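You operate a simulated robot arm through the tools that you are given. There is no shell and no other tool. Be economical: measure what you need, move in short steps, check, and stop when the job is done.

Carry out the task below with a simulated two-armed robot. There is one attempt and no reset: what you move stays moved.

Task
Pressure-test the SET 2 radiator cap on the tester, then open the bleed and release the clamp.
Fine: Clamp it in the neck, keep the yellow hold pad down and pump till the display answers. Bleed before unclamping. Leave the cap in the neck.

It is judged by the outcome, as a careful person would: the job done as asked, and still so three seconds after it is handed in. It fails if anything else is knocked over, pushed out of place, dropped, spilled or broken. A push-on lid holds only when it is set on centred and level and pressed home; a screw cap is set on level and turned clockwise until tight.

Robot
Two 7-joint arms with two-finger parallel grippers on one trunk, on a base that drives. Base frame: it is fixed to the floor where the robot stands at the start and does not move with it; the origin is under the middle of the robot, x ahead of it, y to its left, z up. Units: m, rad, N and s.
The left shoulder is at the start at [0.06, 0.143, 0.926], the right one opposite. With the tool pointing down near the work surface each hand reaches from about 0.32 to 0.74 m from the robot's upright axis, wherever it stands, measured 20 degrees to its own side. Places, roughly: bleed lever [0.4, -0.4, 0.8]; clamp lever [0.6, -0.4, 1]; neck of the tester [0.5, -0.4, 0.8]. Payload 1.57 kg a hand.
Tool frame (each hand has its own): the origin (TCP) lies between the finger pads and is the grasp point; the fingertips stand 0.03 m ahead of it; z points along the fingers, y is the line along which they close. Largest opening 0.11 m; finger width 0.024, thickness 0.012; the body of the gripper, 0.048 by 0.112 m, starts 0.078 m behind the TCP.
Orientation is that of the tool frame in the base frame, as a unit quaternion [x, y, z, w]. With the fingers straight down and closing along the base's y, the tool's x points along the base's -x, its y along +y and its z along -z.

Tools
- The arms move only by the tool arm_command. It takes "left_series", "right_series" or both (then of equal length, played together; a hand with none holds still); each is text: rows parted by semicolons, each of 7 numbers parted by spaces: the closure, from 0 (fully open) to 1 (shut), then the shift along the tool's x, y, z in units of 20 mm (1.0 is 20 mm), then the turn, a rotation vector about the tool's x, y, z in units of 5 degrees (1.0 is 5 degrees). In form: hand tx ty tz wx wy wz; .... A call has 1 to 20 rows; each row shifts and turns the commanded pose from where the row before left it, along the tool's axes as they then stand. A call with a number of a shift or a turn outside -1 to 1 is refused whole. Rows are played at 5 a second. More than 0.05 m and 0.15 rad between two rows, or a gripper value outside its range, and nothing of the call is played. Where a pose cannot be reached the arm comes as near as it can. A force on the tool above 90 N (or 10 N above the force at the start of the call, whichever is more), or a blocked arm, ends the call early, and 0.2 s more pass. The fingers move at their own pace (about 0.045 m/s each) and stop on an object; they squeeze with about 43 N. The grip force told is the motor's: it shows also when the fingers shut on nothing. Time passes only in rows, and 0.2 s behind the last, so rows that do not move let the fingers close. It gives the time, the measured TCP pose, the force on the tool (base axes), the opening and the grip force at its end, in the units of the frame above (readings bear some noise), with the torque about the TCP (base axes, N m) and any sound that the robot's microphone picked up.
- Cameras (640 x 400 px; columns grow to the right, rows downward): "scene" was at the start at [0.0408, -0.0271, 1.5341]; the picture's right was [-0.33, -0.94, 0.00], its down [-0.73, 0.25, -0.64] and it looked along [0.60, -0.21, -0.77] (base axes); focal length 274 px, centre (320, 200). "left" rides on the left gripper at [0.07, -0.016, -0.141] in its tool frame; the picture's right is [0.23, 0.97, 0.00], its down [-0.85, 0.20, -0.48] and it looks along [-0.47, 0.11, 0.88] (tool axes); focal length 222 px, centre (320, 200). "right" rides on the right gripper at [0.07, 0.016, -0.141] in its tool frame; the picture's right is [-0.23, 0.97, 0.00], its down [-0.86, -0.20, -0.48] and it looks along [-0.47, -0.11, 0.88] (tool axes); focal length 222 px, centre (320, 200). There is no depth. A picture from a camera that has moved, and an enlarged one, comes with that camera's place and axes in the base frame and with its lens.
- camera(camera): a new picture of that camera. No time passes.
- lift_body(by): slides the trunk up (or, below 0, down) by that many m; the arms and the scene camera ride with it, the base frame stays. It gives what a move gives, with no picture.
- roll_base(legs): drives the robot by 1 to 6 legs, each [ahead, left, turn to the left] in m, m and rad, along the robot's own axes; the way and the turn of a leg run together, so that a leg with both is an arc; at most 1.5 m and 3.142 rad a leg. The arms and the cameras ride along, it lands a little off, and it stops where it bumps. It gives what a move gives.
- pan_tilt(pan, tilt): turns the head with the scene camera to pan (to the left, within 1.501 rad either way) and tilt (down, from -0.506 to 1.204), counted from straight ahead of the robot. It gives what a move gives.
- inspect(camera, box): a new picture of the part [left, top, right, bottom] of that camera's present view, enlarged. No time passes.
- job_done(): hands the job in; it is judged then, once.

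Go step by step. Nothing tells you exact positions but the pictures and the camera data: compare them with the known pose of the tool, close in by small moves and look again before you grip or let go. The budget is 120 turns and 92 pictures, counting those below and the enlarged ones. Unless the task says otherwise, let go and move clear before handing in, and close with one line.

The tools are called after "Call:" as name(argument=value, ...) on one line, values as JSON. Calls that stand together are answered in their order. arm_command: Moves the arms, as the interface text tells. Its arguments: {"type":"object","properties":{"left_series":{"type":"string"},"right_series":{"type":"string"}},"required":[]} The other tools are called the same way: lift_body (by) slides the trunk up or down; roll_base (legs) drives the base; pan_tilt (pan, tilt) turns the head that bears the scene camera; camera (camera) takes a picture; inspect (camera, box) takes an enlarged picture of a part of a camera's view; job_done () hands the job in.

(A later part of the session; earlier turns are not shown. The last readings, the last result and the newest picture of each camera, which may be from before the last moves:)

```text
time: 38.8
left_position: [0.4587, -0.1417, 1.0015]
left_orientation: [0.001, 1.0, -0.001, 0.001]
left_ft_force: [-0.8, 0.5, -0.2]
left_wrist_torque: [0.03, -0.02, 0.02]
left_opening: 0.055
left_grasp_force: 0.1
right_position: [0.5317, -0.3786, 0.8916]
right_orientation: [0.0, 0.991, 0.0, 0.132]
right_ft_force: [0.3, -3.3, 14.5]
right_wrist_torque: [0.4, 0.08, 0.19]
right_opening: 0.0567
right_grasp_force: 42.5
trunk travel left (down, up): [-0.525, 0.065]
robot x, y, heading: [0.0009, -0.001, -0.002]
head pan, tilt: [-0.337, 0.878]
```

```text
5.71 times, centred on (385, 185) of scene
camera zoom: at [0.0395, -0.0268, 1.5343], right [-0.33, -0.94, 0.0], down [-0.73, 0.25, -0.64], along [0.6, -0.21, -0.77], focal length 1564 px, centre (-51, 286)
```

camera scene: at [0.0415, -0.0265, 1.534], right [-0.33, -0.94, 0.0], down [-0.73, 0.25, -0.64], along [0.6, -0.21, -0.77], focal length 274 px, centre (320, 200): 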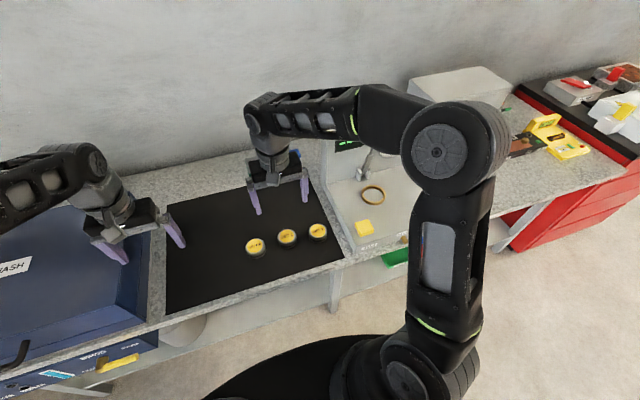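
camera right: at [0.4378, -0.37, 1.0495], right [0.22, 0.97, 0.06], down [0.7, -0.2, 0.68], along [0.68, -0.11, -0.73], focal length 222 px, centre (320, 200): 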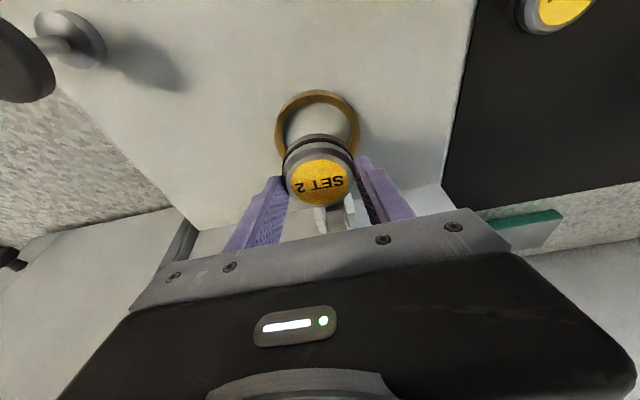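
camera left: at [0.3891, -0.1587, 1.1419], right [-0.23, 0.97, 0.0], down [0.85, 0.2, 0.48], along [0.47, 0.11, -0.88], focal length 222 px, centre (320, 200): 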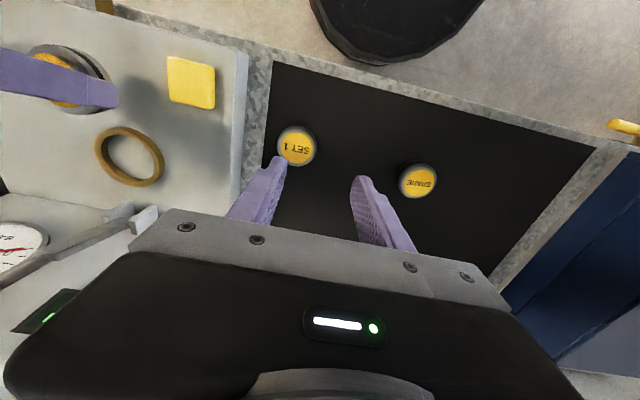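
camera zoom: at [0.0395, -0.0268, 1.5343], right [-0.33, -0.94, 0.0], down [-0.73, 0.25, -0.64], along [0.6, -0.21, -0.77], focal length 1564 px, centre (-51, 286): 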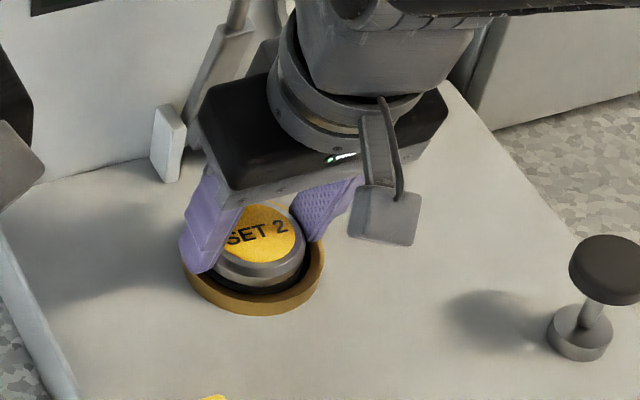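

A fingertip is touching the rim's +y side while the plug sits about 12 mm in. I raise 1.5 mm, shift 2 mm to -y, and release the cap.

Call:
arm_command(right_series="1 -0.02 0 -0.075 0 0 0;1 0 -0.12 0 0 0 0;1 0 0 0 0 0 0;0.25 0 0 0 0 0 0;0.25 0 0 0 0 0 0;0.25 0 0 0 0 0 0;0.25 0 0 0 0 0 0")

Call:
inspect(camera="right", box=[240, 60, 400, 240])

Call:
inspect(camera="left", box=[60, 80, 220, 240])

```text
time: 40.4
left_position: [0.458, -0.141, 1.0009]
left_orientation: [0.0, 1.0, -0.001, 0.0]
left_ft_force: [0.2, 0.1, 0.5]
left_wrist_torque: [0.0, 0.02, -0.03]
left_opening: 0.055
left_grasp_force: 0.0
right_position: [0.5307, -0.3806, 0.8925]
right_orientation: [-0.001, 0.992, 0.001, 0.13]
right_ft_force: [-4.5, 0.1, 11.5]
right_wrist_torque: [-0.49, 0.19, -0.09]
right_opening: 0.0822
right_grasp_force: 0.0
trunk travel left (down, up): [-0.525, 0.065]
robot x, y, heading: [0.0007, -0.0011, -0.002]
head pan, tilt: [-0.337, 0.878]
```

```text
2.22 times, centred on (320, 150) of right
camera zoom: at [0.4276, -0.3646, 1.0114], right [0.22, 0.97, 0.06], down [0.7, -0.2, 0.68], along [0.68, -0.11, -0.73], focal length 494 px, centre (320, 311)
```

zoom: 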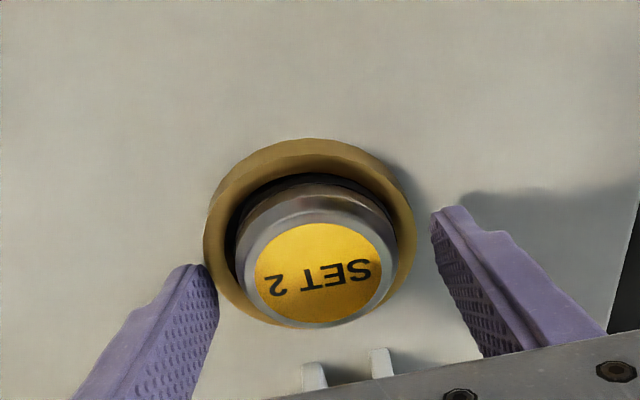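

```text
2.50 times, centred on (140, 160) of left
camera zoom: at [0.3881, -0.1574, 1.1423], right [-0.23, 0.97, 0.0], down [0.85, 0.2, 0.48], along [0.47, 0.11, -0.88], focal length 555 px, centre (770, 300)
```

zoom: 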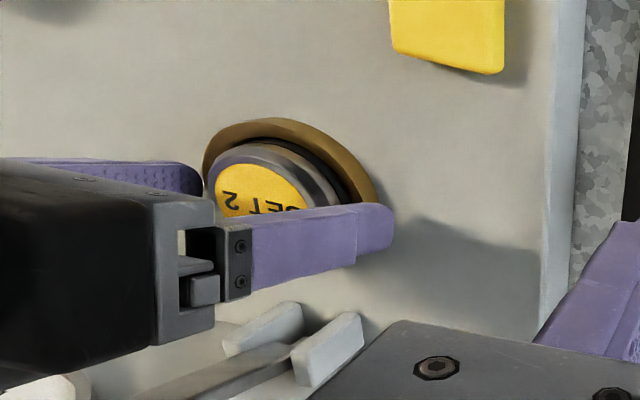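

The cap is in the neck. I back the right hand off along its own axis and check the seating.

Call:
arm_command(right_series="0.25 0 0 -1 0 0 0;0.25 0 0 -1 0 0 0;0.25 0 0 -1 0 0 0;0.25 0 0 -1 0 0 0;0.25 0 0 -1 0 0 0;0.25 1 0 0 0 0 0;0.25 1 0 0 0 0 0;0.25 0 0 0 0 0 0")

Call:
inspect(camera="left", box=[60, 80, 220, 240])

Call:
inspect(camera="scene", box=[320, 110, 440, 260])

Call:
camera(camera="right")

```text
time: 42.2
left_position: [0.4575, -0.1421, 1.0003]
left_orientation: [0.0, 1.0, -0.001, 0.0]
left_ft_force: [0.1, 0.2, 0.2]
left_wrist_torque: [0.01, -0.02, 0.01]
left_opening: 0.0547
left_grasp_force: 0.0
right_position: [0.4653, -0.3818, 0.9814]
right_orientation: [0.0, 0.991, 0.0, 0.13]
right_ft_force: [-0.3, 0.5, -0.3]
right_wrist_torque: [-0.01, -0.01, -0.02]
right_opening: 0.0823
right_grasp_force: 0.1
trunk travel left (down, up): [-0.525, 0.065]
robot x, y, heading: [0.0011, -0.002, 0.002]
head pan, tilt: [-0.337, 0.878]
```

```text
2.50 times, centred on (140, 160) of left
camera zoom: at [0.3894, -0.1587, 1.1417], right [-0.23, 0.97, 0.0], down [0.85, 0.2, 0.48], along [0.47, 0.11, -0.88], focal length 555 px, centre (770, 300)
```

zoom: 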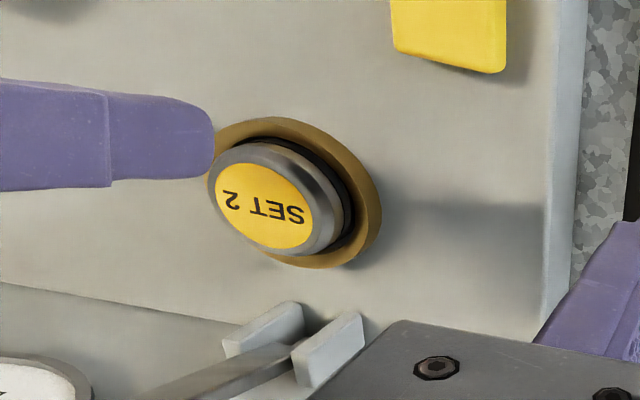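

```text
2.67 times, centred on (380, 185) of scene
camera zoom: at [0.0411, -0.0272, 1.5341], right [-0.33, -0.94, 0.0], down [-0.73, 0.25, -0.64], along [0.6, -0.21, -0.77], focal length 730 px, centre (160, 240)
```

zoom: 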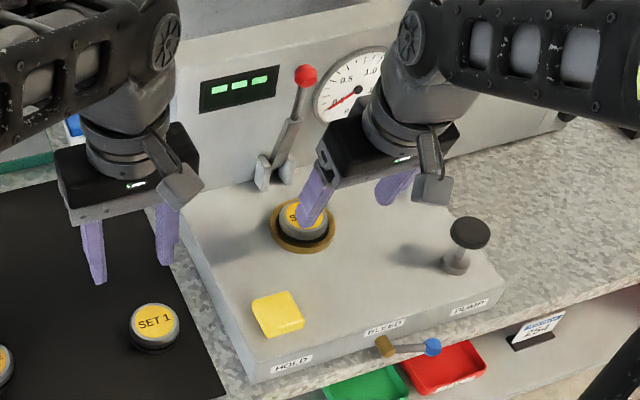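

```text
52 pictures are left
camera right: at [0.3621, -0.3666, 1.0995], right [0.22, 0.97, 0.06], down [0.7, -0.2, 0.68], along [0.68, -0.11, -0.73], focal length 222 px, centre (320, 200)
```

right: 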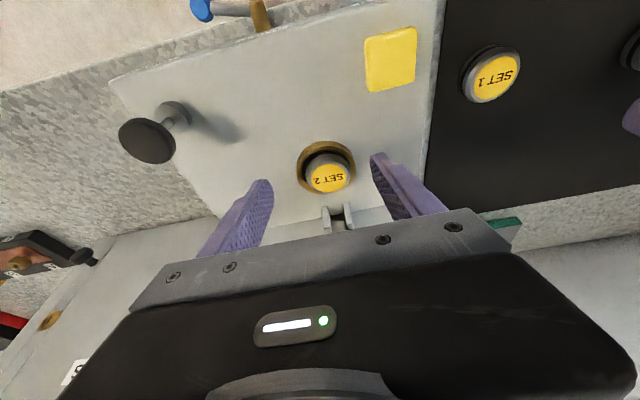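

The cap sits centred and level in the neck. Next the clamp: its red knob works out to about [0.597, -0.38, 1.042] with pivot near [0.623, 0.865]; I lean the right hand back to 30° and bring it up in front of the knob.

Call:
arm_command(right_series="0.25 -0.26 0 -0.966 0 0 0;0.25 -0.26 0 -0.966 0 0 0;0.25 -0.26 0 -0.966 0 0 0;0.25 -0.26 0 -0.966 0 0 0;0.25 -0.26 0 -0.966 0 0 0;0.25 -0.26 0 -0.966 0 0 0;0.25 -0.26 0 -0.966 0 0 0;0.25 0 0 0 0 -1 0;0.25 0 0 0 0 -1 0;0.25 0 0 0 0 -1 0;0.25 -0.93 0 0.54 0 0 0;0.25 -0.93 0 0.54 0 0 0;0.25 -0.93 0 0.54 0 0 0;0.25 -0.93 0.1 0.54 0 0 0;0.25 0 0 0 0 0 0")

Call:
camera(camera="right")

Call:
inspect(camera="scene", box=[320, 80, 440, 230])

```text
time: 45.4
left_position: [0.4584, -0.1411, 0.9997]
left_orientation: [0.0, 1.0, 0.0, 0.0]
left_ft_force: [0.1, 0.2, -0.1]
left_wrist_torque: [-0.02, 0.03, -0.05]
left_opening: 0.055
left_grasp_force: 0.1
right_position: [0.5546, -0.3806, 1.12]
right_orientation: [0.0, 0.966, 0.0, 0.259]
right_ft_force: [-0.4, 0.9, 0.1]
right_wrist_torque: [0.0, 0.0, 0.03]
right_opening: 0.0827
right_grasp_force: 0.2
trunk travel left (down, up): [-0.525, 0.065]
robot x, y, heading: [-0.0021, 0.0006, -0.0]
head pan, tilt: [-0.337, 0.878]
```

```text
51 pictures are left
camera right: at [0.4237, -0.3656, 1.2074], right [0.2, 0.97, 0.11], down [0.5, -0.2, 0.84], along [0.84, -0.11, -0.53], focal length 222 px, centre (320, 200)
```

right: 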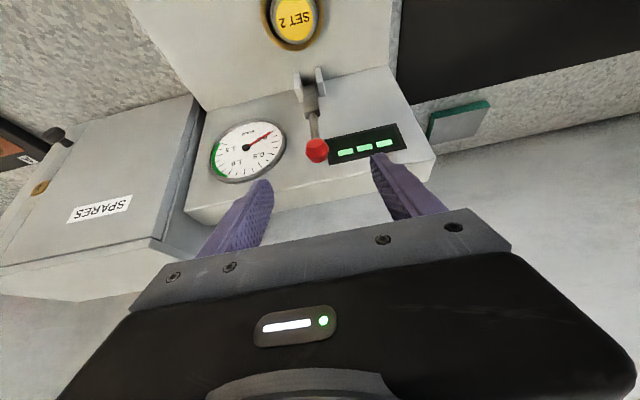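

```text
2.67 times, centred on (380, 155) of scene
camera zoom: at [0.0405, -0.0271, 1.5341], right [-0.33, -0.94, 0.0], down [-0.73, 0.25, -0.64], along [0.6, -0.21, -0.77], focal length 730 px, centre (160, 320)
```

zoom: 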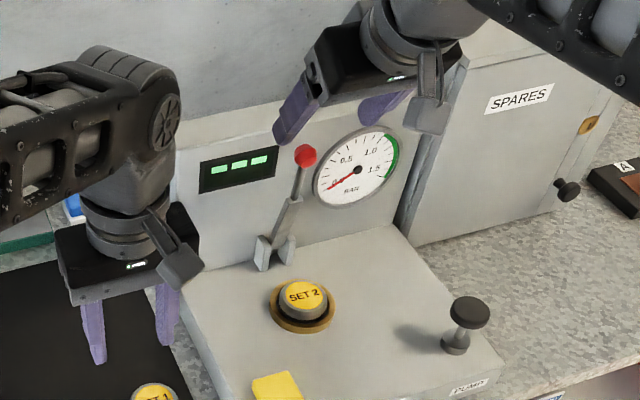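

The knob is clear in view, about 87 mm ahead along the tool axis and 7 mm toward tool +x. I advance 50 mm and check.

Call:
arm_command(right_series="0.25 0.35 -0.1 0 0 0 0;0.25 0 0 1 0 0 0;0.25 0 0 1 0 0 0;0.25 0 0 0.5 0 0 0;0.25 0 0 0 0 0 0")

Call:
camera(camera="right")

Call:
inspect(camera="scene", box=[340, 100, 420, 200])

```text
time: 46.6
left_position: [0.4589, -0.141, 1.0]
left_orientation: [0.001, 1.0, 0.0, 0.0]
left_ft_force: [0.2, -0.6, -0.4]
left_wrist_torque: [-0.01, 0.05, 0.01]
left_opening: 0.055
left_grasp_force: 0.1
right_position: [0.5702, -0.3817, 1.0728]
right_orientation: [0.0, 0.966, 0.0, 0.259]
right_ft_force: [-0.1, -0.2, -0.4]
right_wrist_torque: [-0.02, -0.01, 0.0]
right_opening: 0.0826
right_grasp_force: 0.1
trunk travel left (down, up): [-0.525, 0.065]
robot x, y, heading: [0.0025, -0.0002, -0.003]
head pan, tilt: [-0.337, 0.878]
```

```text
49 pictures are left
camera right: at [0.441, -0.3666, 1.1603], right [0.2, 0.97, 0.11], down [0.5, -0.2, 0.84], along [0.84, -0.11, -0.53], focal length 222 px, centre (320, 200)
```

right: 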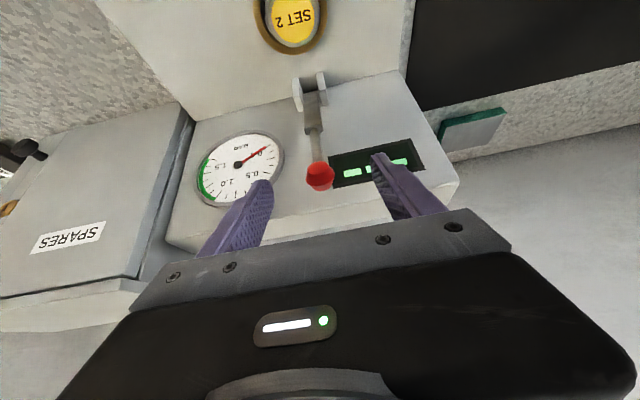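

```text
4.00 times, centred on (380, 150) of scene
camera zoom: at [0.0407, -0.0271, 1.5341], right [-0.33, -0.94, 0.0], down [-0.73, 0.25, -0.64], along [0.6, -0.21, -0.77], focal length 1095 px, centre (80, 400)
```

zoom: 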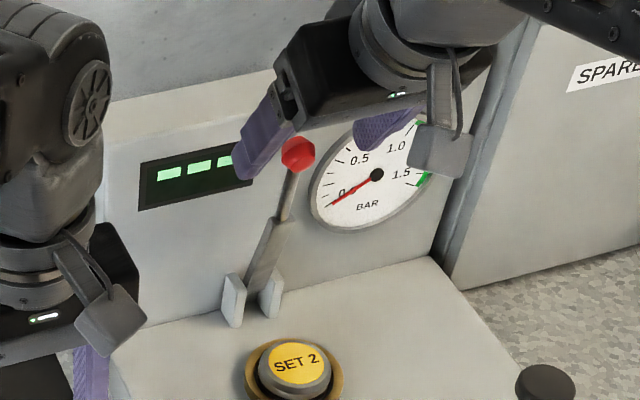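

By the two views the knob is 29 mm ahead, nearly on axis. I advance 18 mm and close on it.

Call:
arm_command(right_series="0.25 0.1 0 0.9 0 0 0;0.25 0 0 0 0 0 0;1 0 0 0 0 0 0;1 0 0 0 0 0 0;1 0 0 0 0 0 0;1 0 0 0 0 0 0;1 0 0 0 0 0 0")

Call:
inspect(camera="right", box=[220, 40, 440, 260])

```text
time: 48.2
left_position: [0.4584, -0.142, 0.9994]
left_orientation: [0.0, 1.0, 0.0, 0.0]
left_ft_force: [-0.2, -0.6, -0.4]
left_wrist_torque: [-0.02, -0.01, -0.01]
left_opening: 0.0551
left_grasp_force: 0.0
right_position: [0.5788, -0.382, 1.0568]
right_orientation: [0.0, 0.966, 0.0, 0.258]
right_ft_force: [-0.9, 2.6, -0.2]
right_wrist_torque: [0.08, 0.01, 0.07]
right_opening: 0.0251
right_grasp_force: 28.4
trunk travel left (down, up): [-0.525, 0.065]
robot x, y, heading: [-0.0011, -0.0017, 0.003]
head pan, tilt: [-0.337, 0.878]
```

```text
1.82 times, centred on (330, 150) of right
camera zoom: at [0.4481, -0.3672, 1.1438], right [0.2, 0.97, 0.11], down [0.5, -0.2, 0.84], along [0.84, -0.11, -0.53], focal length 404 px, centre (302, 291)
```

zoom: 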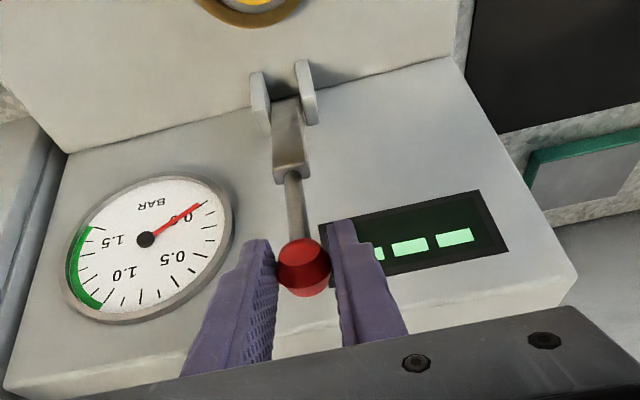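

Knob gripped (25 mm). I pull it along its arc toward me, the first 14°, watching the force.

Call:
arm_command(right_series="1 0.535 0 -0.11 0 0 0;1 0.535 0 -0.11 0 0 0;1 0.535 0 -0.11 0 0 0;1 0.535 0 -0.11 0 0 0;1 0 0 0 0 0 0")

```text
time: 49.4
left_position: [0.4594, -0.1404, 0.9998]
left_orientation: [-0.001, 1.0, -0.001, 0.0]
left_ft_force: [0.0, 0.0, 0.6]
left_wrist_torque: [0.03, 0.04, 0.0]
left_opening: 0.055
left_grasp_force: 0.1
right_position: [0.5377, -0.3832, 1.043]
right_orientation: [-0.001, 0.966, 0.0, 0.259]
right_ft_force: [5.9, 7.6, 1.0]
right_wrist_torque: [0.13, -1.01, 0.12]
right_opening: 0.0249
right_grasp_force: 37.1
trunk travel left (down, up): [-0.525, 0.065]
robot x, y, heading: [0.0039, 0.0033, -0.002]
head pan, tilt: [-0.337, 0.878]
```

It moves freely. I continue to about 45°.

Call:
arm_command(right_series="1 0.616 0 0.03 0 0 0;1 0.616 0 0.04 0 0 0;1 0.616 0 0.053 0 0 0;1 0.616 0 0.065 0 0 0;1 0.616 0 0.08 0 0 0;1 0 0 0 0 0 0")

Call:
inspect(camera="scene", box=[320, 110, 440, 260])

Call:
camera(camera="right")

```text
time: 50.8
left_position: [0.4588, -0.1422, 0.9991]
left_orientation: [-0.001, 1.0, 0.0, 0.0]
left_ft_force: [-0.2, 0.0, -0.2]
left_wrist_torque: [0.01, -0.03, -0.03]
left_opening: 0.0548
left_grasp_force: 0.0
right_position: [0.4885, -0.3823, 1.0067]
right_orientation: [0.001, 0.966, 0.001, 0.258]
right_ft_force: [9.3, -10.3, -1.6]
right_wrist_torque: [-0.16, -0.95, -0.22]
right_opening: 0.0247
right_grasp_force: 36.4
trunk travel left (down, up): [-0.525, 0.065]
robot x, y, heading: [0.0019, -0.0003, 0.003]
head pan, tilt: [-0.337, 0.878]
```

```text
2.67 times, centred on (380, 185) of scene
camera zoom: at [0.0423, -0.0289, 1.5339], right [-0.33, -0.94, 0.0], down [-0.73, 0.25, -0.64], along [0.6, -0.21, -0.77], focal length 730 px, centre (160, 240)
```

zoom: 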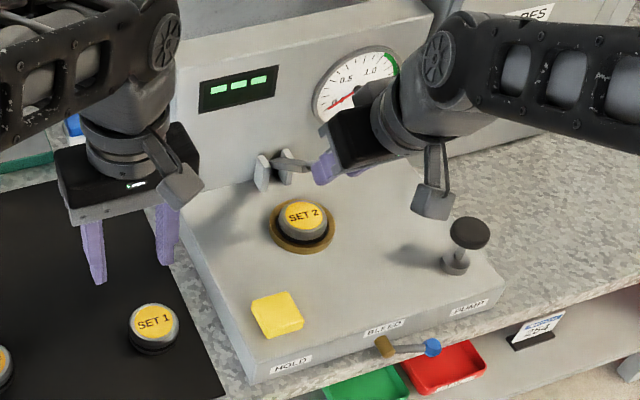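

```text
45 pictures are left
camera right: at [0.3586, -0.3668, 1.0936], right [0.2, 0.97, 0.11], down [0.5, -0.2, 0.84], along [0.84, -0.11, -0.53], focal length 222 px, centre (320, 200)
```

right: 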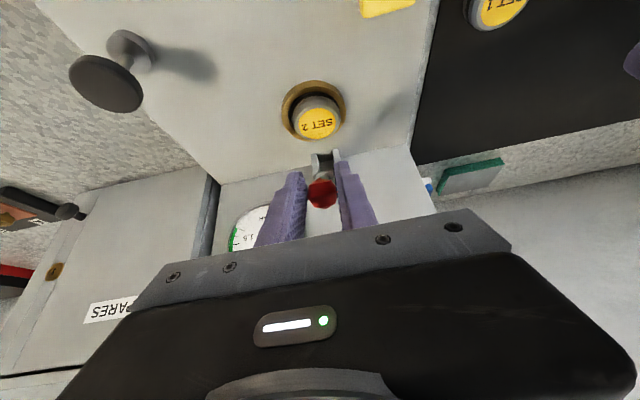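

The lever is at about 45°, right over the neck's line. I continue to about 65°.

Call:
arm_command(right_series="1 0.72 0 0.22 0 0 0;1 0.71 0 0.29 0 0 0;1 0.69 0 0.36 0 0 0;1 0.67 0 0.44 0 0 0;1 0 0 0 0 0 0")

```text
time: 52.0
left_position: [0.4585, -0.1418, 0.9995]
left_orientation: [-0.001, 1.0, -0.001, 0.0]
left_ft_force: [-0.1, -0.1, 0.7]
left_wrist_torque: [-0.01, -0.01, 0.01]
left_opening: 0.0553
left_grasp_force: 0.1
right_position: [0.4533, -0.3825, 0.9572]
right_orientation: [0.001, 0.966, 0.0, 0.259]
right_ft_force: [4.2, -4.5, 3.0]
right_wrist_torque: [-0.08, -0.93, -0.15]
right_opening: 0.0251
right_grasp_force: 36.4
trunk travel left (down, up): [-0.525, 0.065]
robot x, y, heading: [-0.0026, -0.0011, -0.001]
head pan, tilt: [-0.337, 0.878]
```

Call:
arm_command(right_series="1 0.62 0 0.43 0 0 0;1 0.56 0 0.52 0 0 0;1 0.5 0 0.6 0 0 0;1 0 0 0 0 0 0")

Call:
inspect(camera="scene", box=[320, 110, 440, 260])

Call:
inspect(camera="left", box=[0, 60, 220, 260])

```text
time: 53.0
left_position: [0.4577, -0.1414, 1.0007]
left_orientation: [0.0, 1.0, 0.0, 0.001]
left_ft_force: [-1.2, -0.6, -0.2]
left_wrist_torque: [-0.02, 0.03, 0.02]
left_opening: 0.055
left_grasp_force: 0.0
right_position: [0.4412, -0.38, 0.9138]
right_orientation: [-0.001, 0.966, 0.0, 0.258]
right_ft_force: [-3.1, 0.7, -0.5]
right_wrist_torque: [0.01, 0.03, 0.01]
right_opening: 0.0001
right_grasp_force: 21.3
trunk travel left (down, up): [-0.525, 0.065]
robot x, y, heading: [-0.0013, 0.0003, 0.0]
head pan, tilt: [-0.337, 0.878]
```

```text
2.67 times, centred on (380, 185) of scene
camera zoom: at [0.0404, -0.0269, 1.5341], right [-0.33, -0.94, 0.0], down [-0.73, 0.25, -0.64], along [0.6, -0.21, -0.77], focal length 730 px, centre (160, 240)
```

zoom: 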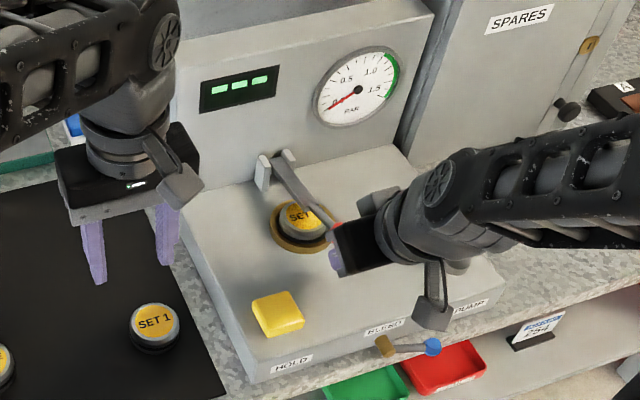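

```text
2.00 times, centred on (110, 160) of left
camera zoom: at [0.3888, -0.1584, 1.1419], right [-0.23, 0.97, 0.0], down [0.85, 0.2, 0.48], along [0.47, 0.11, -0.88], focal length 444 px, centre (740, 280)
```

zoom: 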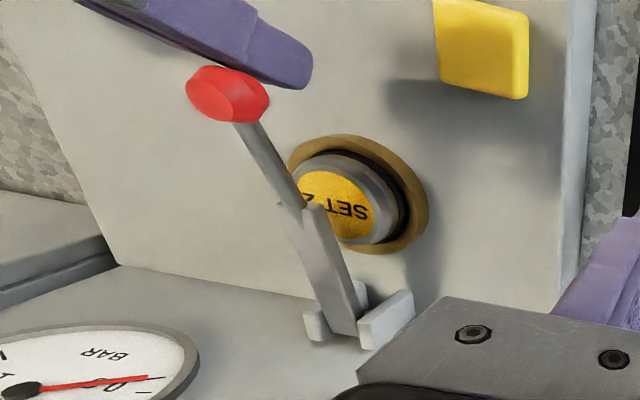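

The knob slipped out of the grip at about 70°, and the lever stayed there. I'll go over it and press it down from above with closed fingers.

Call:
arm_command(right_series="1 0 0 -1 0 0 0;1 0 0 -1 0 0 0;1 0 0 -1 0 0 0;1 -0.83 0 0.095 0 0 0;1 -0.83 0 0.095 0 0 0;1 -0.83 0 0.095 0 0 0;1 0 0 0 0 0 0")

Call:
inspect(camera="left", box=[0, 60, 220, 260])

Call:
inspect(camera="right", box=[220, 40, 440, 260])

```text
time: 54.6
left_position: [0.4575, -0.1427, 0.9992]
left_orientation: [0.0, 1.0, 0.0, 0.0]
left_ft_force: [-0.6, -0.1, 0.8]
left_wrist_torque: [0.0, 0.0, 0.01]
left_opening: 0.0551
left_grasp_force: 0.0
right_position: [0.4557, -0.3823, 0.9843]
right_orientation: [0.0, 0.966, 0.001, 0.259]
right_ft_force: [-0.1, -0.4, 0.5]
right_wrist_torque: [-0.02, -0.02, -0.02]
right_opening: 0.0001
right_grasp_force: 21.0
trunk travel left (down, up): [-0.525, 0.065]
robot x, y, heading: [0.0011, -0.0002, 0.003]
head pan, tilt: [-0.337, 0.878]
```

```text
2.00 times, centred on (110, 160) of left
camera zoom: at [0.3889, -0.1587, 1.1418], right [-0.23, 0.97, 0.0], down [0.85, 0.2, 0.48], along [0.47, 0.11, -0.88], focal length 444 px, centre (740, 280)
```

zoom: 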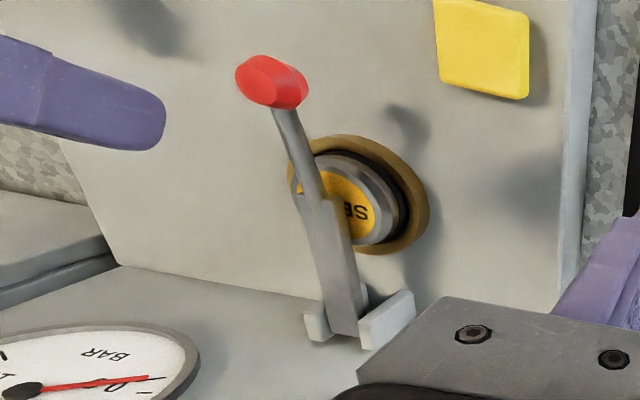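

```text
1.82 times, centred on (330, 150) of right
camera zoom: at [0.3254, -0.3666, 1.0718], right [0.2, 0.97, 0.11], down [0.5, -0.2, 0.84], along [0.84, -0.11, -0.53], focal length 404 px, centre (302, 291)
```

zoom: 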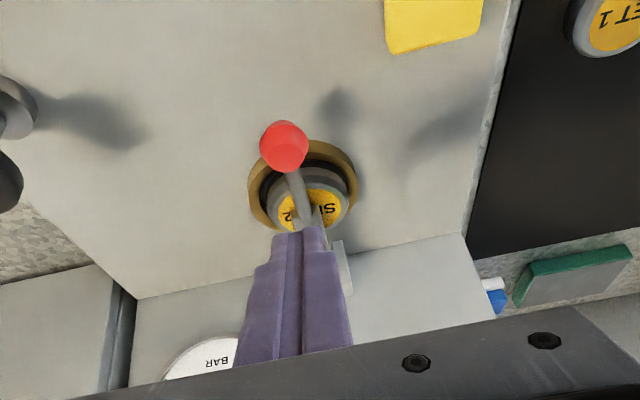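

The lever sank a little more; the knob is now at about [0.462, -0.382, 0.895]. I centre over it and press down gently.

Call:
arm_command(right_series="1 0.26 0 -0.15 0 0 0;1 0.5 0 0.866 0 0 0;1 0.5 0 0.866 0 0 0;1 0.125 0 0.217 0 0 0;1 0.125 0 0.217 0 0 0;1 0.125 0 0.217 0 0 0;1 0.125 0 0.217 0 0 0;1 0 0 0 0 0 0")

Call:
inspect(camera="left", box=[0, 60, 220, 260])

```text
time: 56.4
left_position: [0.4523, -0.1393, 1.0037]
left_orientation: [0.0, 1.0, -0.002, 0.004]
left_ft_force: [0.5, 0.2, -0.8]
left_wrist_torque: [-0.02, -0.01, -0.01]
left_opening: 0.0548
left_grasp_force: 0.0
right_position: [0.4481, -0.383, 0.9359]
right_orientation: [0.0, 0.963, -0.005, 0.269]
right_ft_force: [-21.0, 4.2, 82.2]
right_wrist_torque: [0.37, 0.06, -0.5]
right_opening: 0.0002
right_grasp_force: 21.0
trunk travel left (down, up): [-0.525, 0.065]
robot x, y, heading: [-0.0025, 0.0045, -0.002]
head pan, tilt: [-0.337, 0.878]
```

```text
2.00 times, centred on (110, 160) of left
camera zoom: at [0.3825, -0.1546, 1.1455], right [-0.23, 0.97, -0.01], down [0.85, 0.2, 0.48], along [0.47, 0.1, -0.88], focal length 444 px, centre (740, 280)
```

zoom: 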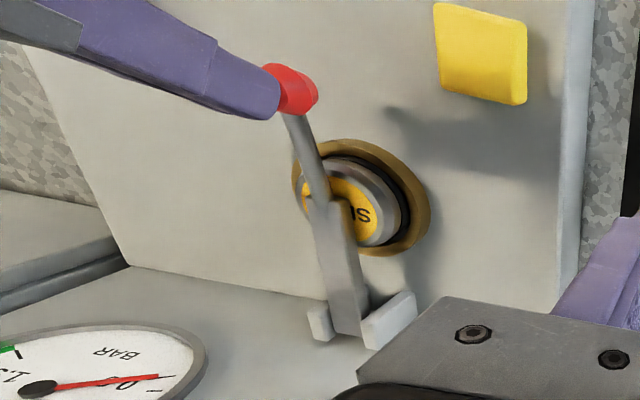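

A firm stop at about 80 N, so the clamp looks to be pressing home. I back off and check that the lever stays.

Call:
arm_command(right_series="1 -0.25 0 -0.43 0 0 0;1 -0.5 0 -0.866 0 0 0;1 0.5 0 -0.866 0 0 0;1 0 0 -1 0 0 0;1 0 0 -1 0 0 0;1 0 0 0 0 0 0")

Call:
inspect(camera="left", box=[0, 60, 220, 260])

Call:
inspect(camera="scene", box=[320, 110, 440, 260])

```text
time: 57.8
left_position: [0.4587, -0.142, 1.0009]
left_orientation: [0.0, 1.0, 0.0, 0.001]
left_ft_force: [0.0, 0.4, -0.6]
left_wrist_torque: [0.0, 0.02, -0.01]
left_opening: 0.055
left_grasp_force: 0.0
right_position: [0.4107, -0.3814, 0.9987]
right_orientation: [0.0, 0.966, -0.001, 0.259]
right_ft_force: [-0.4, -0.8, -0.5]
right_wrist_torque: [-0.01, 0.0, -0.02]
right_opening: 0.0
right_grasp_force: 21.1
trunk travel left (down, up): [-0.525, 0.065]
robot x, y, heading: [0.0007, -0.0021, 0.001]
head pan, tilt: [-0.337, 0.878]
```

```text
2.00 times, centred on (110, 160) of left
camera zoom: at [0.3893, -0.1587, 1.1417], right [-0.23, 0.97, 0.0], down [0.85, 0.2, 0.48], along [0.47, 0.11, -0.88], focal length 444 px, centre (740, 280)
```

zoom: 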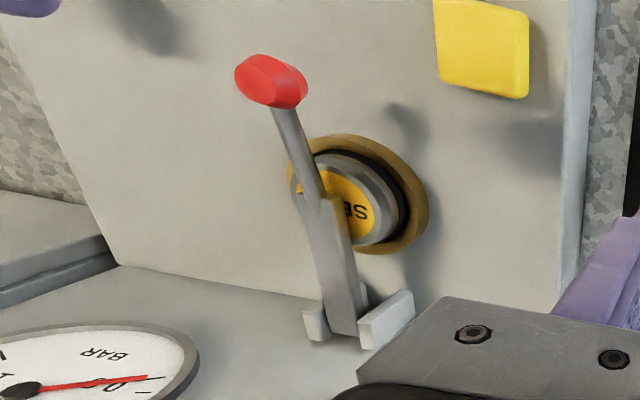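

```text
2.67 times, centred on (380, 185) of scene
camera zoom: at [0.041, -0.0271, 1.534], right [-0.33, -0.94, 0.0], down [-0.73, 0.25, -0.64], along [0.6, -0.21, -0.77], focal length 730 px, centre (160, 240)
```

zoom: 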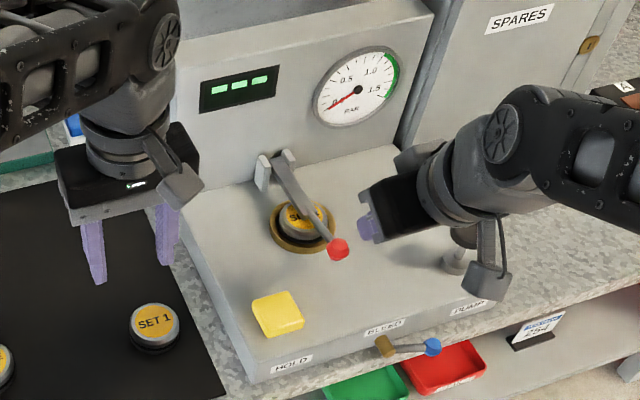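

The knob came back to the same place it had before pressing, so the lever is at its down stop with the cap clamped. Now I bring closed left fingers over the hold pad at [0.429, -0.293] and closed right fingers over the pump knob at [0.426, -0.525].

Call:
arm_command(left_series="1 0 0 0 0 0 0;1 0 0 0 0 0 0;1 0 0 0 0 0 0;1 0 0 0 0 0 0;1 0 0 0 0 0 0;1 0 0 0 0 0 0;1 0 0 0 0 0 0;1 0 0 0 0 0 0;1 0.5 -1 0 0 0 0;1 0.5 -1 0 0 0 0;1 0.5 -1 0 0 0 0;1 0 -1 0 0 0 0;1 0 -1 0 0 0 0;1 0 -1 0 0 0 0;1 0 -1 0 0 0 0;1 0 -0.55 0 0 0 0;1 0 0 1 0 0 0;1 0 0 1 0 0 0;1 0 0 0 0 0 0", right_series="1 0 -1 0 0 0 0;1 0 -1 0 0 0 0;1 0 -1 0 0 0 0;1 0 -1 0 0 0 0;1 0 -1 0 0 0 0;1 0 -1 0 0 0 0;1 0 -1 0 0 0 0;1 0 -0.2 0 0 0 0;1 0 0 0 0 1 0;1 0 0 0 0 1 0;1 0 0 0 0 1 0;1 0 0 0 0 1 0;1 0 0 0 0 1 0;1 0 0 0 0 1 0;1 -0.75 0 0 0 0 0;1 0 0 0 0 0 0;1 0 0 0 0 0 0;1 0 0 0 0 0 0;1 0 0 0 0 0 0")

Call:
camera(camera="right")

Call:
camera(camera="left")

Call:
camera(camera="scene")

```text
time: 61.8
left_position: [0.4297, -0.2627, 0.9582]
left_orientation: [-0.001, 1.0, 0.0, 0.0]
left_ft_force: [-0.5, -0.1, -1.1]
left_wrist_torque: [0.04, 0.0, 0.01]
left_opening: 0.0
left_grasp_force: 21.3
left hand out of reach, approached as far as the arm can: row 14, 15, 16
right_position: [0.4264, -0.5257, 0.999]
right_orientation: [0.0, 1.0, -0.001, 0.0]
right_ft_force: [0.4, -0.5, -0.3]
right_wrist_torque: [-0.01, -0.03, -0.02]
right_opening: 0.0
right_grasp_force: 21.3
trunk travel left (down, up): [-0.525, 0.065]
robot x, y, heading: [-0.0023, -0.0007, 0.006]
head pan, tilt: [-0.337, 0.878]
```

```text
37 pictures are left
camera right: at [0.357, -0.5101, 1.1405], right [0.23, 0.97, 0.0], down [0.86, -0.2, 0.48], along [0.47, -0.11, -0.88], focal length 222 px, centre (320, 200)
```

right: 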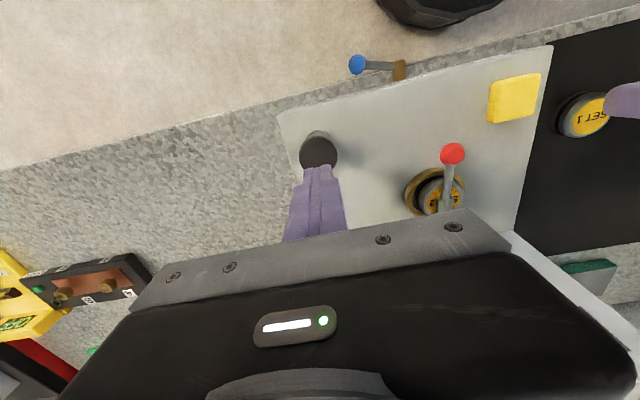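

```text
36 pictures are left
camera left: at [0.3595, -0.2783, 1.1006], right [-0.23, 0.97, 0.0], down [0.85, 0.2, 0.48], along [0.47, 0.11, -0.88], focal length 222 px, centre (320, 200)
```

left: 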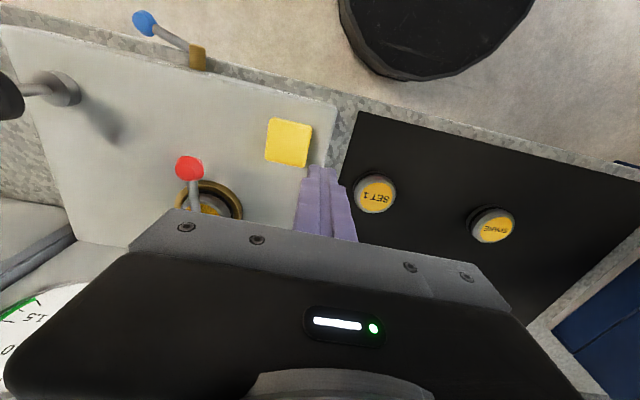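

```text
35 pictures are left
camera scene: at [0.0408, -0.0272, 1.5341], right [-0.33, -0.94, 0.0], down [-0.73, 0.25, -0.64], along [0.6, -0.21, -0.77], focal length 274 px, centre (320, 200)
```

scene: 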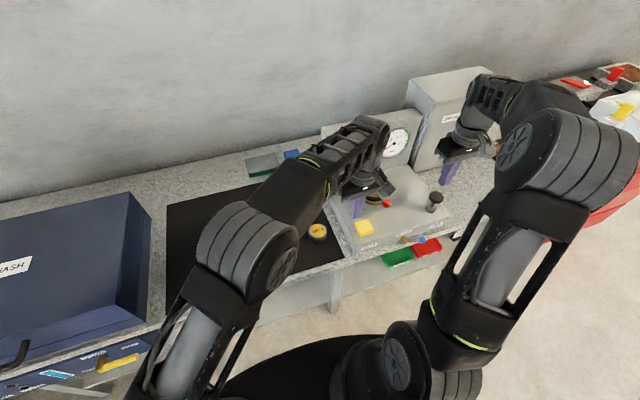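

The left arm reaches only to y ≈ -0.263, so I roll the base 6 cm to the right; both hands are clear above things.

Call:
roll_base(legs=[[0, -0.06, 0]])

```text
time: 62.8
left_position: [0.4293, -0.3221, 0.9598]
left_orientation: [-0.001, 1.0, 0.001, 0.0]
left_ft_force: [0.3, -0.8, 0.4]
left_wrist_torque: [0.06, 0.0, 0.03]
left_opening: 0.0001
left_grasp_force: 21.2
right_position: [0.4268, -0.5864, 0.9981]
right_orientation: [0.0, 1.0, 0.001, 0.0]
right_ft_force: [-0.1, -0.7, -0.1]
right_wrist_torque: [0.0, -0.02, -0.02]
right_opening: 0.0
right_grasp_force: 21.3
trunk travel left (down, up): [-0.525, 0.065]
robot x, y, heading: [-0.0007, -0.0624, 0.001]
head pan, tilt: [-0.337, 0.878]
```

Call:
arm_command(left_series="1 0 0.65 0 0 0 0;1 0 0.65 0 0 0 0;1 0 0 0 0 0 0;1 0 0 0 0 0 0;1 0 0 0 0 0 0", right_series="1 0.1 1 0 0 0 0;1 0 1 0 0 0 0;1 0 0.95 0 0 0 0;1 0 0 1 0 0 0;1 0 0 0 0 0 0")

Call:
camera(camera="left")

Call:
camera(camera="right")

```text
time: 64.0
left_position: [0.4288, -0.2955, 0.9587]
left_orientation: [-0.001, 1.0, 0.0, 0.001]
left_ft_force: [0.7, 0.5, -0.8]
left_wrist_torque: [0.02, 0.04, -0.02]
left_opening: 0.0002
left_grasp_force: 21.5
right_position: [0.4248, -0.5239, 0.98]
right_orientation: [-0.001, 1.0, 0.0, 0.0]
right_ft_force: [0.0, 0.5, -0.7]
right_wrist_torque: [0.0, -0.02, 0.02]
right_opening: 0.0
right_grasp_force: 20.8
trunk travel left (down, up): [-0.525, 0.065]
robot x, y, heading: [-0.0043, -0.0598, 0.004]
head pan, tilt: [-0.337, 0.878]
```

```text
34 pictures are left
camera left: at [0.3597, -0.3119, 1.1017], right [-0.23, 0.97, 0.0], down [0.85, 0.2, 0.48], along [0.47, 0.11, -0.88], focal length 222 px, centre (320, 200)
```

left: 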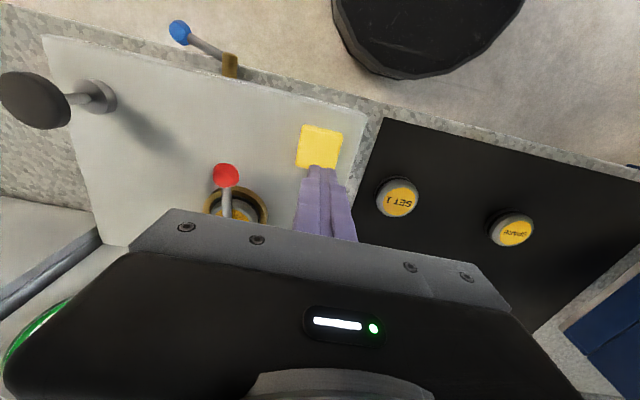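

```text
33 pictures are left
camera right: at [0.3554, -0.5085, 1.1213], right [0.23, 0.97, 0.0], down [0.86, -0.2, 0.48], along [0.47, -0.11, -0.88], focal length 222 px, centre (320, 200)
```

right: 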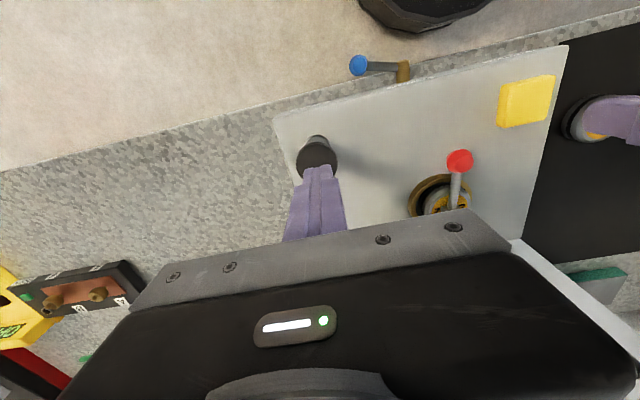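

Both are aligned. I lower the left hand onto the hold pad.

Call:
arm_command(left_series="1 0 0 1 0 0 0;1 0 0 1 0 0 0;1 0 0 0.5 0 0 0;1 0 0 0.25 0 0 0;1 0 0 0.25 0 0 0;1 0 0 0 0 0 0")

```text
time: 65.4
left_position: [0.4286, -0.2965, 0.8987]
left_orientation: [-0.001, 1.0, 0.0, 0.001]
left_ft_force: [-0.1, 0.4, 0.2]
left_wrist_torque: [-0.03, -0.01, -0.02]
left_opening: 0.0
left_grasp_force: 21.2
right_position: [0.4251, -0.5236, 0.9807]
right_orientation: [-0.002, 1.0, 0.0, 0.0]
right_ft_force: [-0.3, -0.6, -0.3]
right_wrist_torque: [0.02, -0.01, 0.0]
right_opening: 0.0
right_grasp_force: 20.9
trunk travel left (down, up): [-0.525, 0.065]
robot x, y, heading: [-0.0003, -0.0625, 0.002]
head pan, tilt: [-0.337, 0.878]
```

Call:
arm_command(left_series="1 0 0 0.2 0 0 0;1 0 0 0.2 0 0 0;1 0 0 0.2 0 0 0;1 0 0 0 0 0 0")

```text
time: 66.4
left_position: [0.4283, -0.296, 0.8868]
left_orientation: [-0.001, 1.0, -0.001, 0.0]
left_ft_force: [0.0, 2.9, 5.8]
left_wrist_torque: [0.08, 0.0, 0.03]
left_opening: 0.0
left_grasp_force: 21.1
right_position: [0.4233, -0.5229, 0.9796]
right_orientation: [0.0, 1.0, 0.0, 0.0]
right_ft_force: [-0.1, -0.2, 0.6]
right_wrist_torque: [-0.01, -0.01, -0.03]
right_opening: 0.0
right_grasp_force: 21.5
trunk travel left (down, up): [-0.525, 0.065]
robot x, y, heading: [0.0013, -0.0638, 0.001]
head pan, tilt: [-0.337, 0.878]
heard: click
```

A click: the pad is down with 6 N. I press 3 mm more for margin and check the display.

Call:
arm_command(left_series="1 0 0 0.15 0 0 0;1 0 0 0 0 0 0", right_series="1 0 0 1 0 0 0;1 0 0 0.5 0 0 0")

Call:
inspect(camera="scene", box=[320, 110, 480, 260])

```text
time: 67.0
left_position: [0.429, -0.296, 0.8863]
left_orientation: [-0.001, 1.0, -0.002, 0.001]
left_ft_force: [0.9, 3.8, 19.4]
left_wrist_torque: [0.11, 0.0, 0.03]
left_opening: 0.0001
left_grasp_force: 21.6
right_position: [0.4241, -0.5251, 0.9507]
right_orientation: [-0.001, 1.0, 0.001, 0.0]
right_ft_force: [0.0, -0.1, -0.1]
right_wrist_torque: [-0.01, -0.01, -0.03]
right_opening: 0.0
right_grasp_force: 21.4
trunk travel left (down, up): [-0.525, 0.065]
robot x, y, heading: [0.0009, -0.0582, 0.005]
head pan, tilt: [-0.337, 0.878]
```

```text
2.67 times, centred on (400, 185) of scene
camera zoom: at [0.0398, -0.0866, 1.5343], right [-0.33, -0.94, 0.0], down [-0.73, 0.25, -0.64], along [0.6, -0.21, -0.77], focal length 730 px, centre (107, 240)
```

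zoom: 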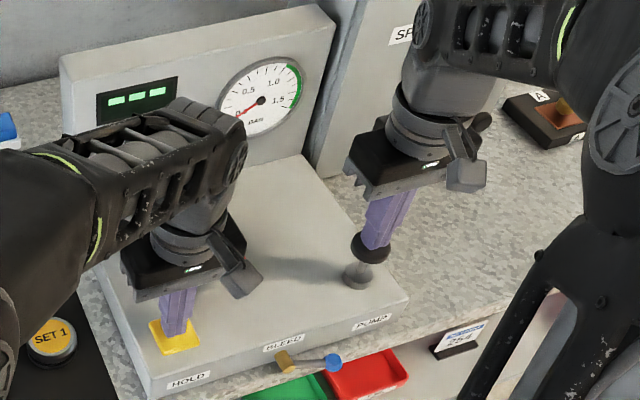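

The pad is held and the display is in view. Now one trial pump stroke with the right hand.

Call:
arm_command(right_series="1 0 0 0.5 0 0 0;1 0 0 0.5 0 0 0;1 0 0 0.5 0 0 0;1 0 0 0.5 0 0 0;1 0 0 0 0 0 0")

Call:
inspect(camera="scene", box=[320, 110, 480, 260])

```text
time: 68.2
left_position: [0.4258, -0.2939, 0.8869]
left_orientation: [-0.001, 1.0, -0.001, 0.001]
left_ft_force: [5.5, -4.2, 13.9]
left_wrist_torque: [-0.12, -0.13, 0.0]
left_opening: 0.0
left_grasp_force: 21.2
right_position: [0.4244, -0.5242, 0.9167]
right_orientation: [0.0, 1.0, -0.002, 0.005]
right_ft_force: [-2.2, 3.6, 52.7]
right_wrist_torque: [-0.01, -0.08, 0.09]
right_opening: 0.0
right_grasp_force: 21.2
trunk travel left (down, up): [-0.525, 0.065]
robot x, y, heading: [0.0013, -0.0636, -0.001]
head pan, tilt: [-0.337, 0.878]
```

```text
2.67 times, centred on (400, 185) of scene
camera zoom: at [0.0366, -0.0832, 1.5349], right [-0.33, -0.94, 0.0], down [-0.73, 0.25, -0.64], along [0.6, -0.21, -0.77], focal length 730 px, centre (107, 240)
```

zoom: 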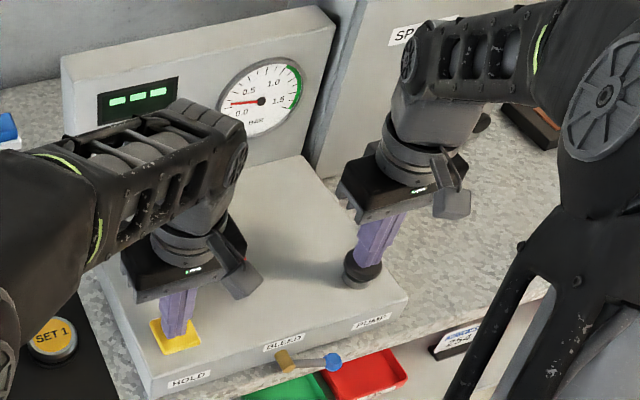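

The gauge rose to about 0.2; the pump works. I pump three more strokes.

Call:
arm_command(right_series="1 0 0 -0.95 0 0 0;1 0 0 -1 0 0 0;1 0 0 0 0 0 0;1 0 0 0.9 0 0 0;1 0 0 0.95 0 0 0;1 0 0 0 0 0 0;1 0 0 -0.9 0 0 0;1 0 0 -0.95 0 0 0;1 0 0 0 0 0 0;1 0 0 0.9 0 0 0;1 0 0 0.95 0 0 0;1 0 0 0 0 0 0;1 0 0 -0.9 0 0 0;1 0 0 -0.95 0 0 0;1 0 0 0 0 0 0;1 0 0 0.9 0 0 0;1 0 0 0.95 0 0 0;1 0 0 0 0 0 0")

Call:
inspect(camera="scene", box=[320, 110, 480, 260])

```text
time: 72.0
left_position: [0.4255, -0.2937, 0.886]
left_orientation: [0.0, 1.0, -0.002, 0.001]
left_ft_force: [2.8, -0.6, 12.0]
left_wrist_torque: [-0.06, 0.01, -0.05]
left_opening: 0.0
left_grasp_force: 21.0
right_position: [0.4229, -0.5256, 0.9158]
right_orientation: [0.0, 1.0, -0.003, 0.006]
right_ft_force: [-6.7, -2.1, 59.8]
right_wrist_torque: [-0.24, 0.02, -0.04]
right_opening: 0.0
right_grasp_force: 21.2
trunk travel left (down, up): [-0.525, 0.065]
robot x, y, heading: [0.0027, -0.0626, -0.001]
head pan, tilt: [-0.337, 0.878]
```

```text
2.67 times, centred on (400, 185) of scene
camera zoom: at [0.0354, -0.0835, 1.535], right [-0.33, -0.94, 0.0], down [-0.72, 0.25, -0.64], along [0.61, -0.21, -0.77], focal length 730 px, centre (107, 240)
```

zoom: 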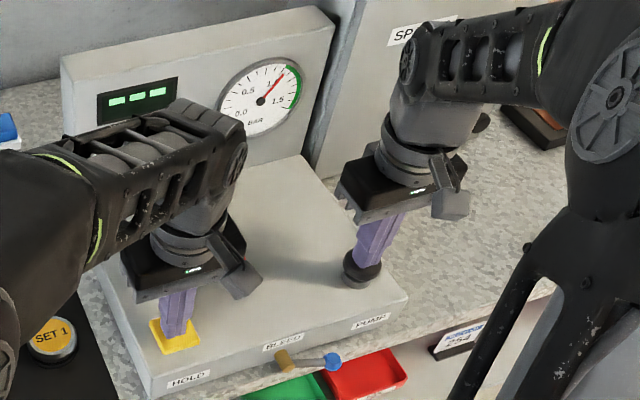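

The gauge is at about 1.1, at the edge of the green; the display still shows dashes. One more stroke.

Call:
arm_command(right_series="1 0 0 -0.95 0 0 0;1 0 0 -0.95 0 0 0;1 0 0 0 0 0 0;1 0 0 0.95 0 0 0;1 0 0 0.9 0 0 0;1 0 0 0 0 0 0")

Call:
inspect(camera="scene", box=[320, 110, 480, 260])

```text
time: 73.4
left_position: [0.4264, -0.2949, 0.8865]
left_orientation: [-0.001, 1.0, -0.002, 0.003]
left_ft_force: [4.7, -5.9, 10.0]
left_wrist_torque: [-0.13, -0.08, 0.01]
left_opening: 0.0003
left_grasp_force: 21.2
right_position: [0.4227, -0.5267, 0.9174]
right_orientation: [0.0, 1.0, -0.003, 0.005]
right_ft_force: [-7.7, 2.0, 58.0]
right_wrist_torque: [-0.04, -0.01, 0.15]
right_opening: 0.0
right_grasp_force: 21.7
trunk travel left (down, up): [-0.525, 0.065]
robot x, y, heading: [-0.0003, -0.0611, -0.001]
head pan, tilt: [-0.337, 0.878]
```

```text
2.67 times, centred on (400, 185) of scene
camera zoom: at [0.0356, -0.0833, 1.535], right [-0.33, -0.94, 0.0], down [-0.72, 0.25, -0.64], along [0.61, -0.21, -0.77], focal length 730 px, centre (107, 240)
```

zoom: 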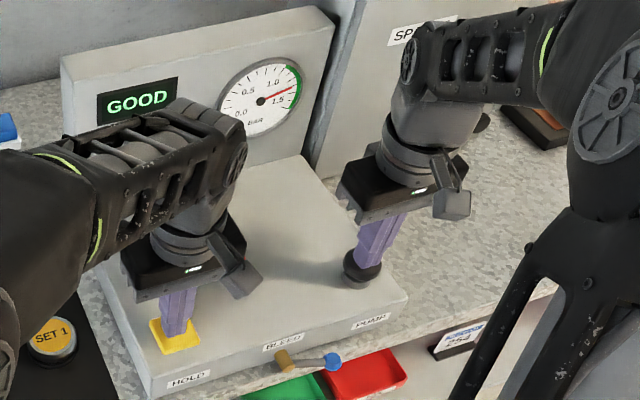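

The display says GOOD at about 1.25 bar. I keep the pad held, lift the right hand off the pump, and study the bleed lever.

Call:
arm_command(right_series="1 0 0 -1 0 0 0;1 0 0 -1 0 0 0;1 0 0 -1 0 0 0;1 0 0 -0.5 0 0 0;1 1 0 0 0 0 0;1 1 0.5 0 0 0 0;1 1 0.5 0 0 0 0;1 1 0.5 0 0 0 0;1 1 0.5 0 0 0 0;1 0 0 0 0 0 0")

Call:
inspect(camera="right", box=[240, 60, 480, 240])

Call:
inspect(camera="scene", box=[350, 210, 450, 280])

```text
time: 75.6
left_position: [0.4278, -0.2954, 0.8843]
left_orientation: [0.0, 1.0, -0.001, 0.001]
left_ft_force: [-5.5, 4.4, 20.7]
left_wrist_torque: [0.16, 0.15, 0.03]
left_opening: 0.0
left_grasp_force: 21.9
right_position: [0.3252, -0.4833, 0.9841]
right_orientation: [-0.001, 1.0, -0.001, 0.002]
right_ft_force: [0.3, -0.1, -0.4]
right_wrist_torque: [0.01, 0.0, 0.02]
right_opening: 0.0
right_grasp_force: 21.2
trunk travel left (down, up): [-0.525, 0.065]
robot x, y, heading: [0.0003, -0.0635, 0.003]
head pan, tilt: [-0.337, 0.878]
```

```text
2.22 times, centred on (360, 150) of right
camera zoom: at [0.255, -0.4675, 1.1239], right [0.23, 0.97, 0.0], down [0.85, -0.2, 0.48], along [0.47, -0.11, -0.88], focal length 494 px, centre (231, 311)
```

zoom: 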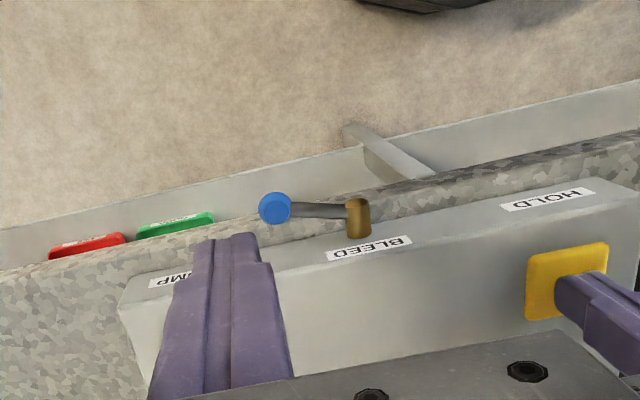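

```text
5.71 times, centred on (400, 245) of scene
camera zoom: at [0.0386, -0.0861, 1.5342], right [-0.33, -0.94, 0.0], down [-0.73, 0.25, -0.64], along [0.6, -0.21, -0.77], focal length 1564 px, centre (-137, -57)
```

zoom: 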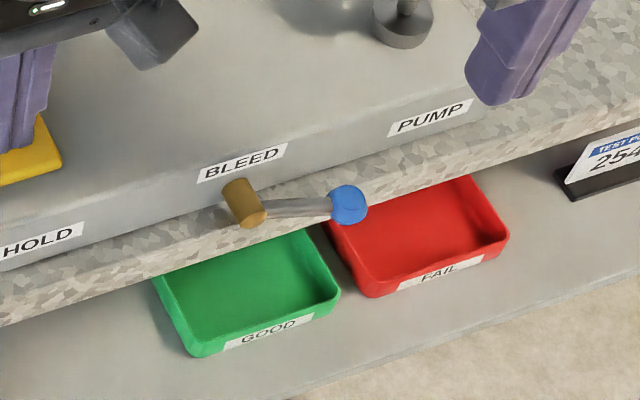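

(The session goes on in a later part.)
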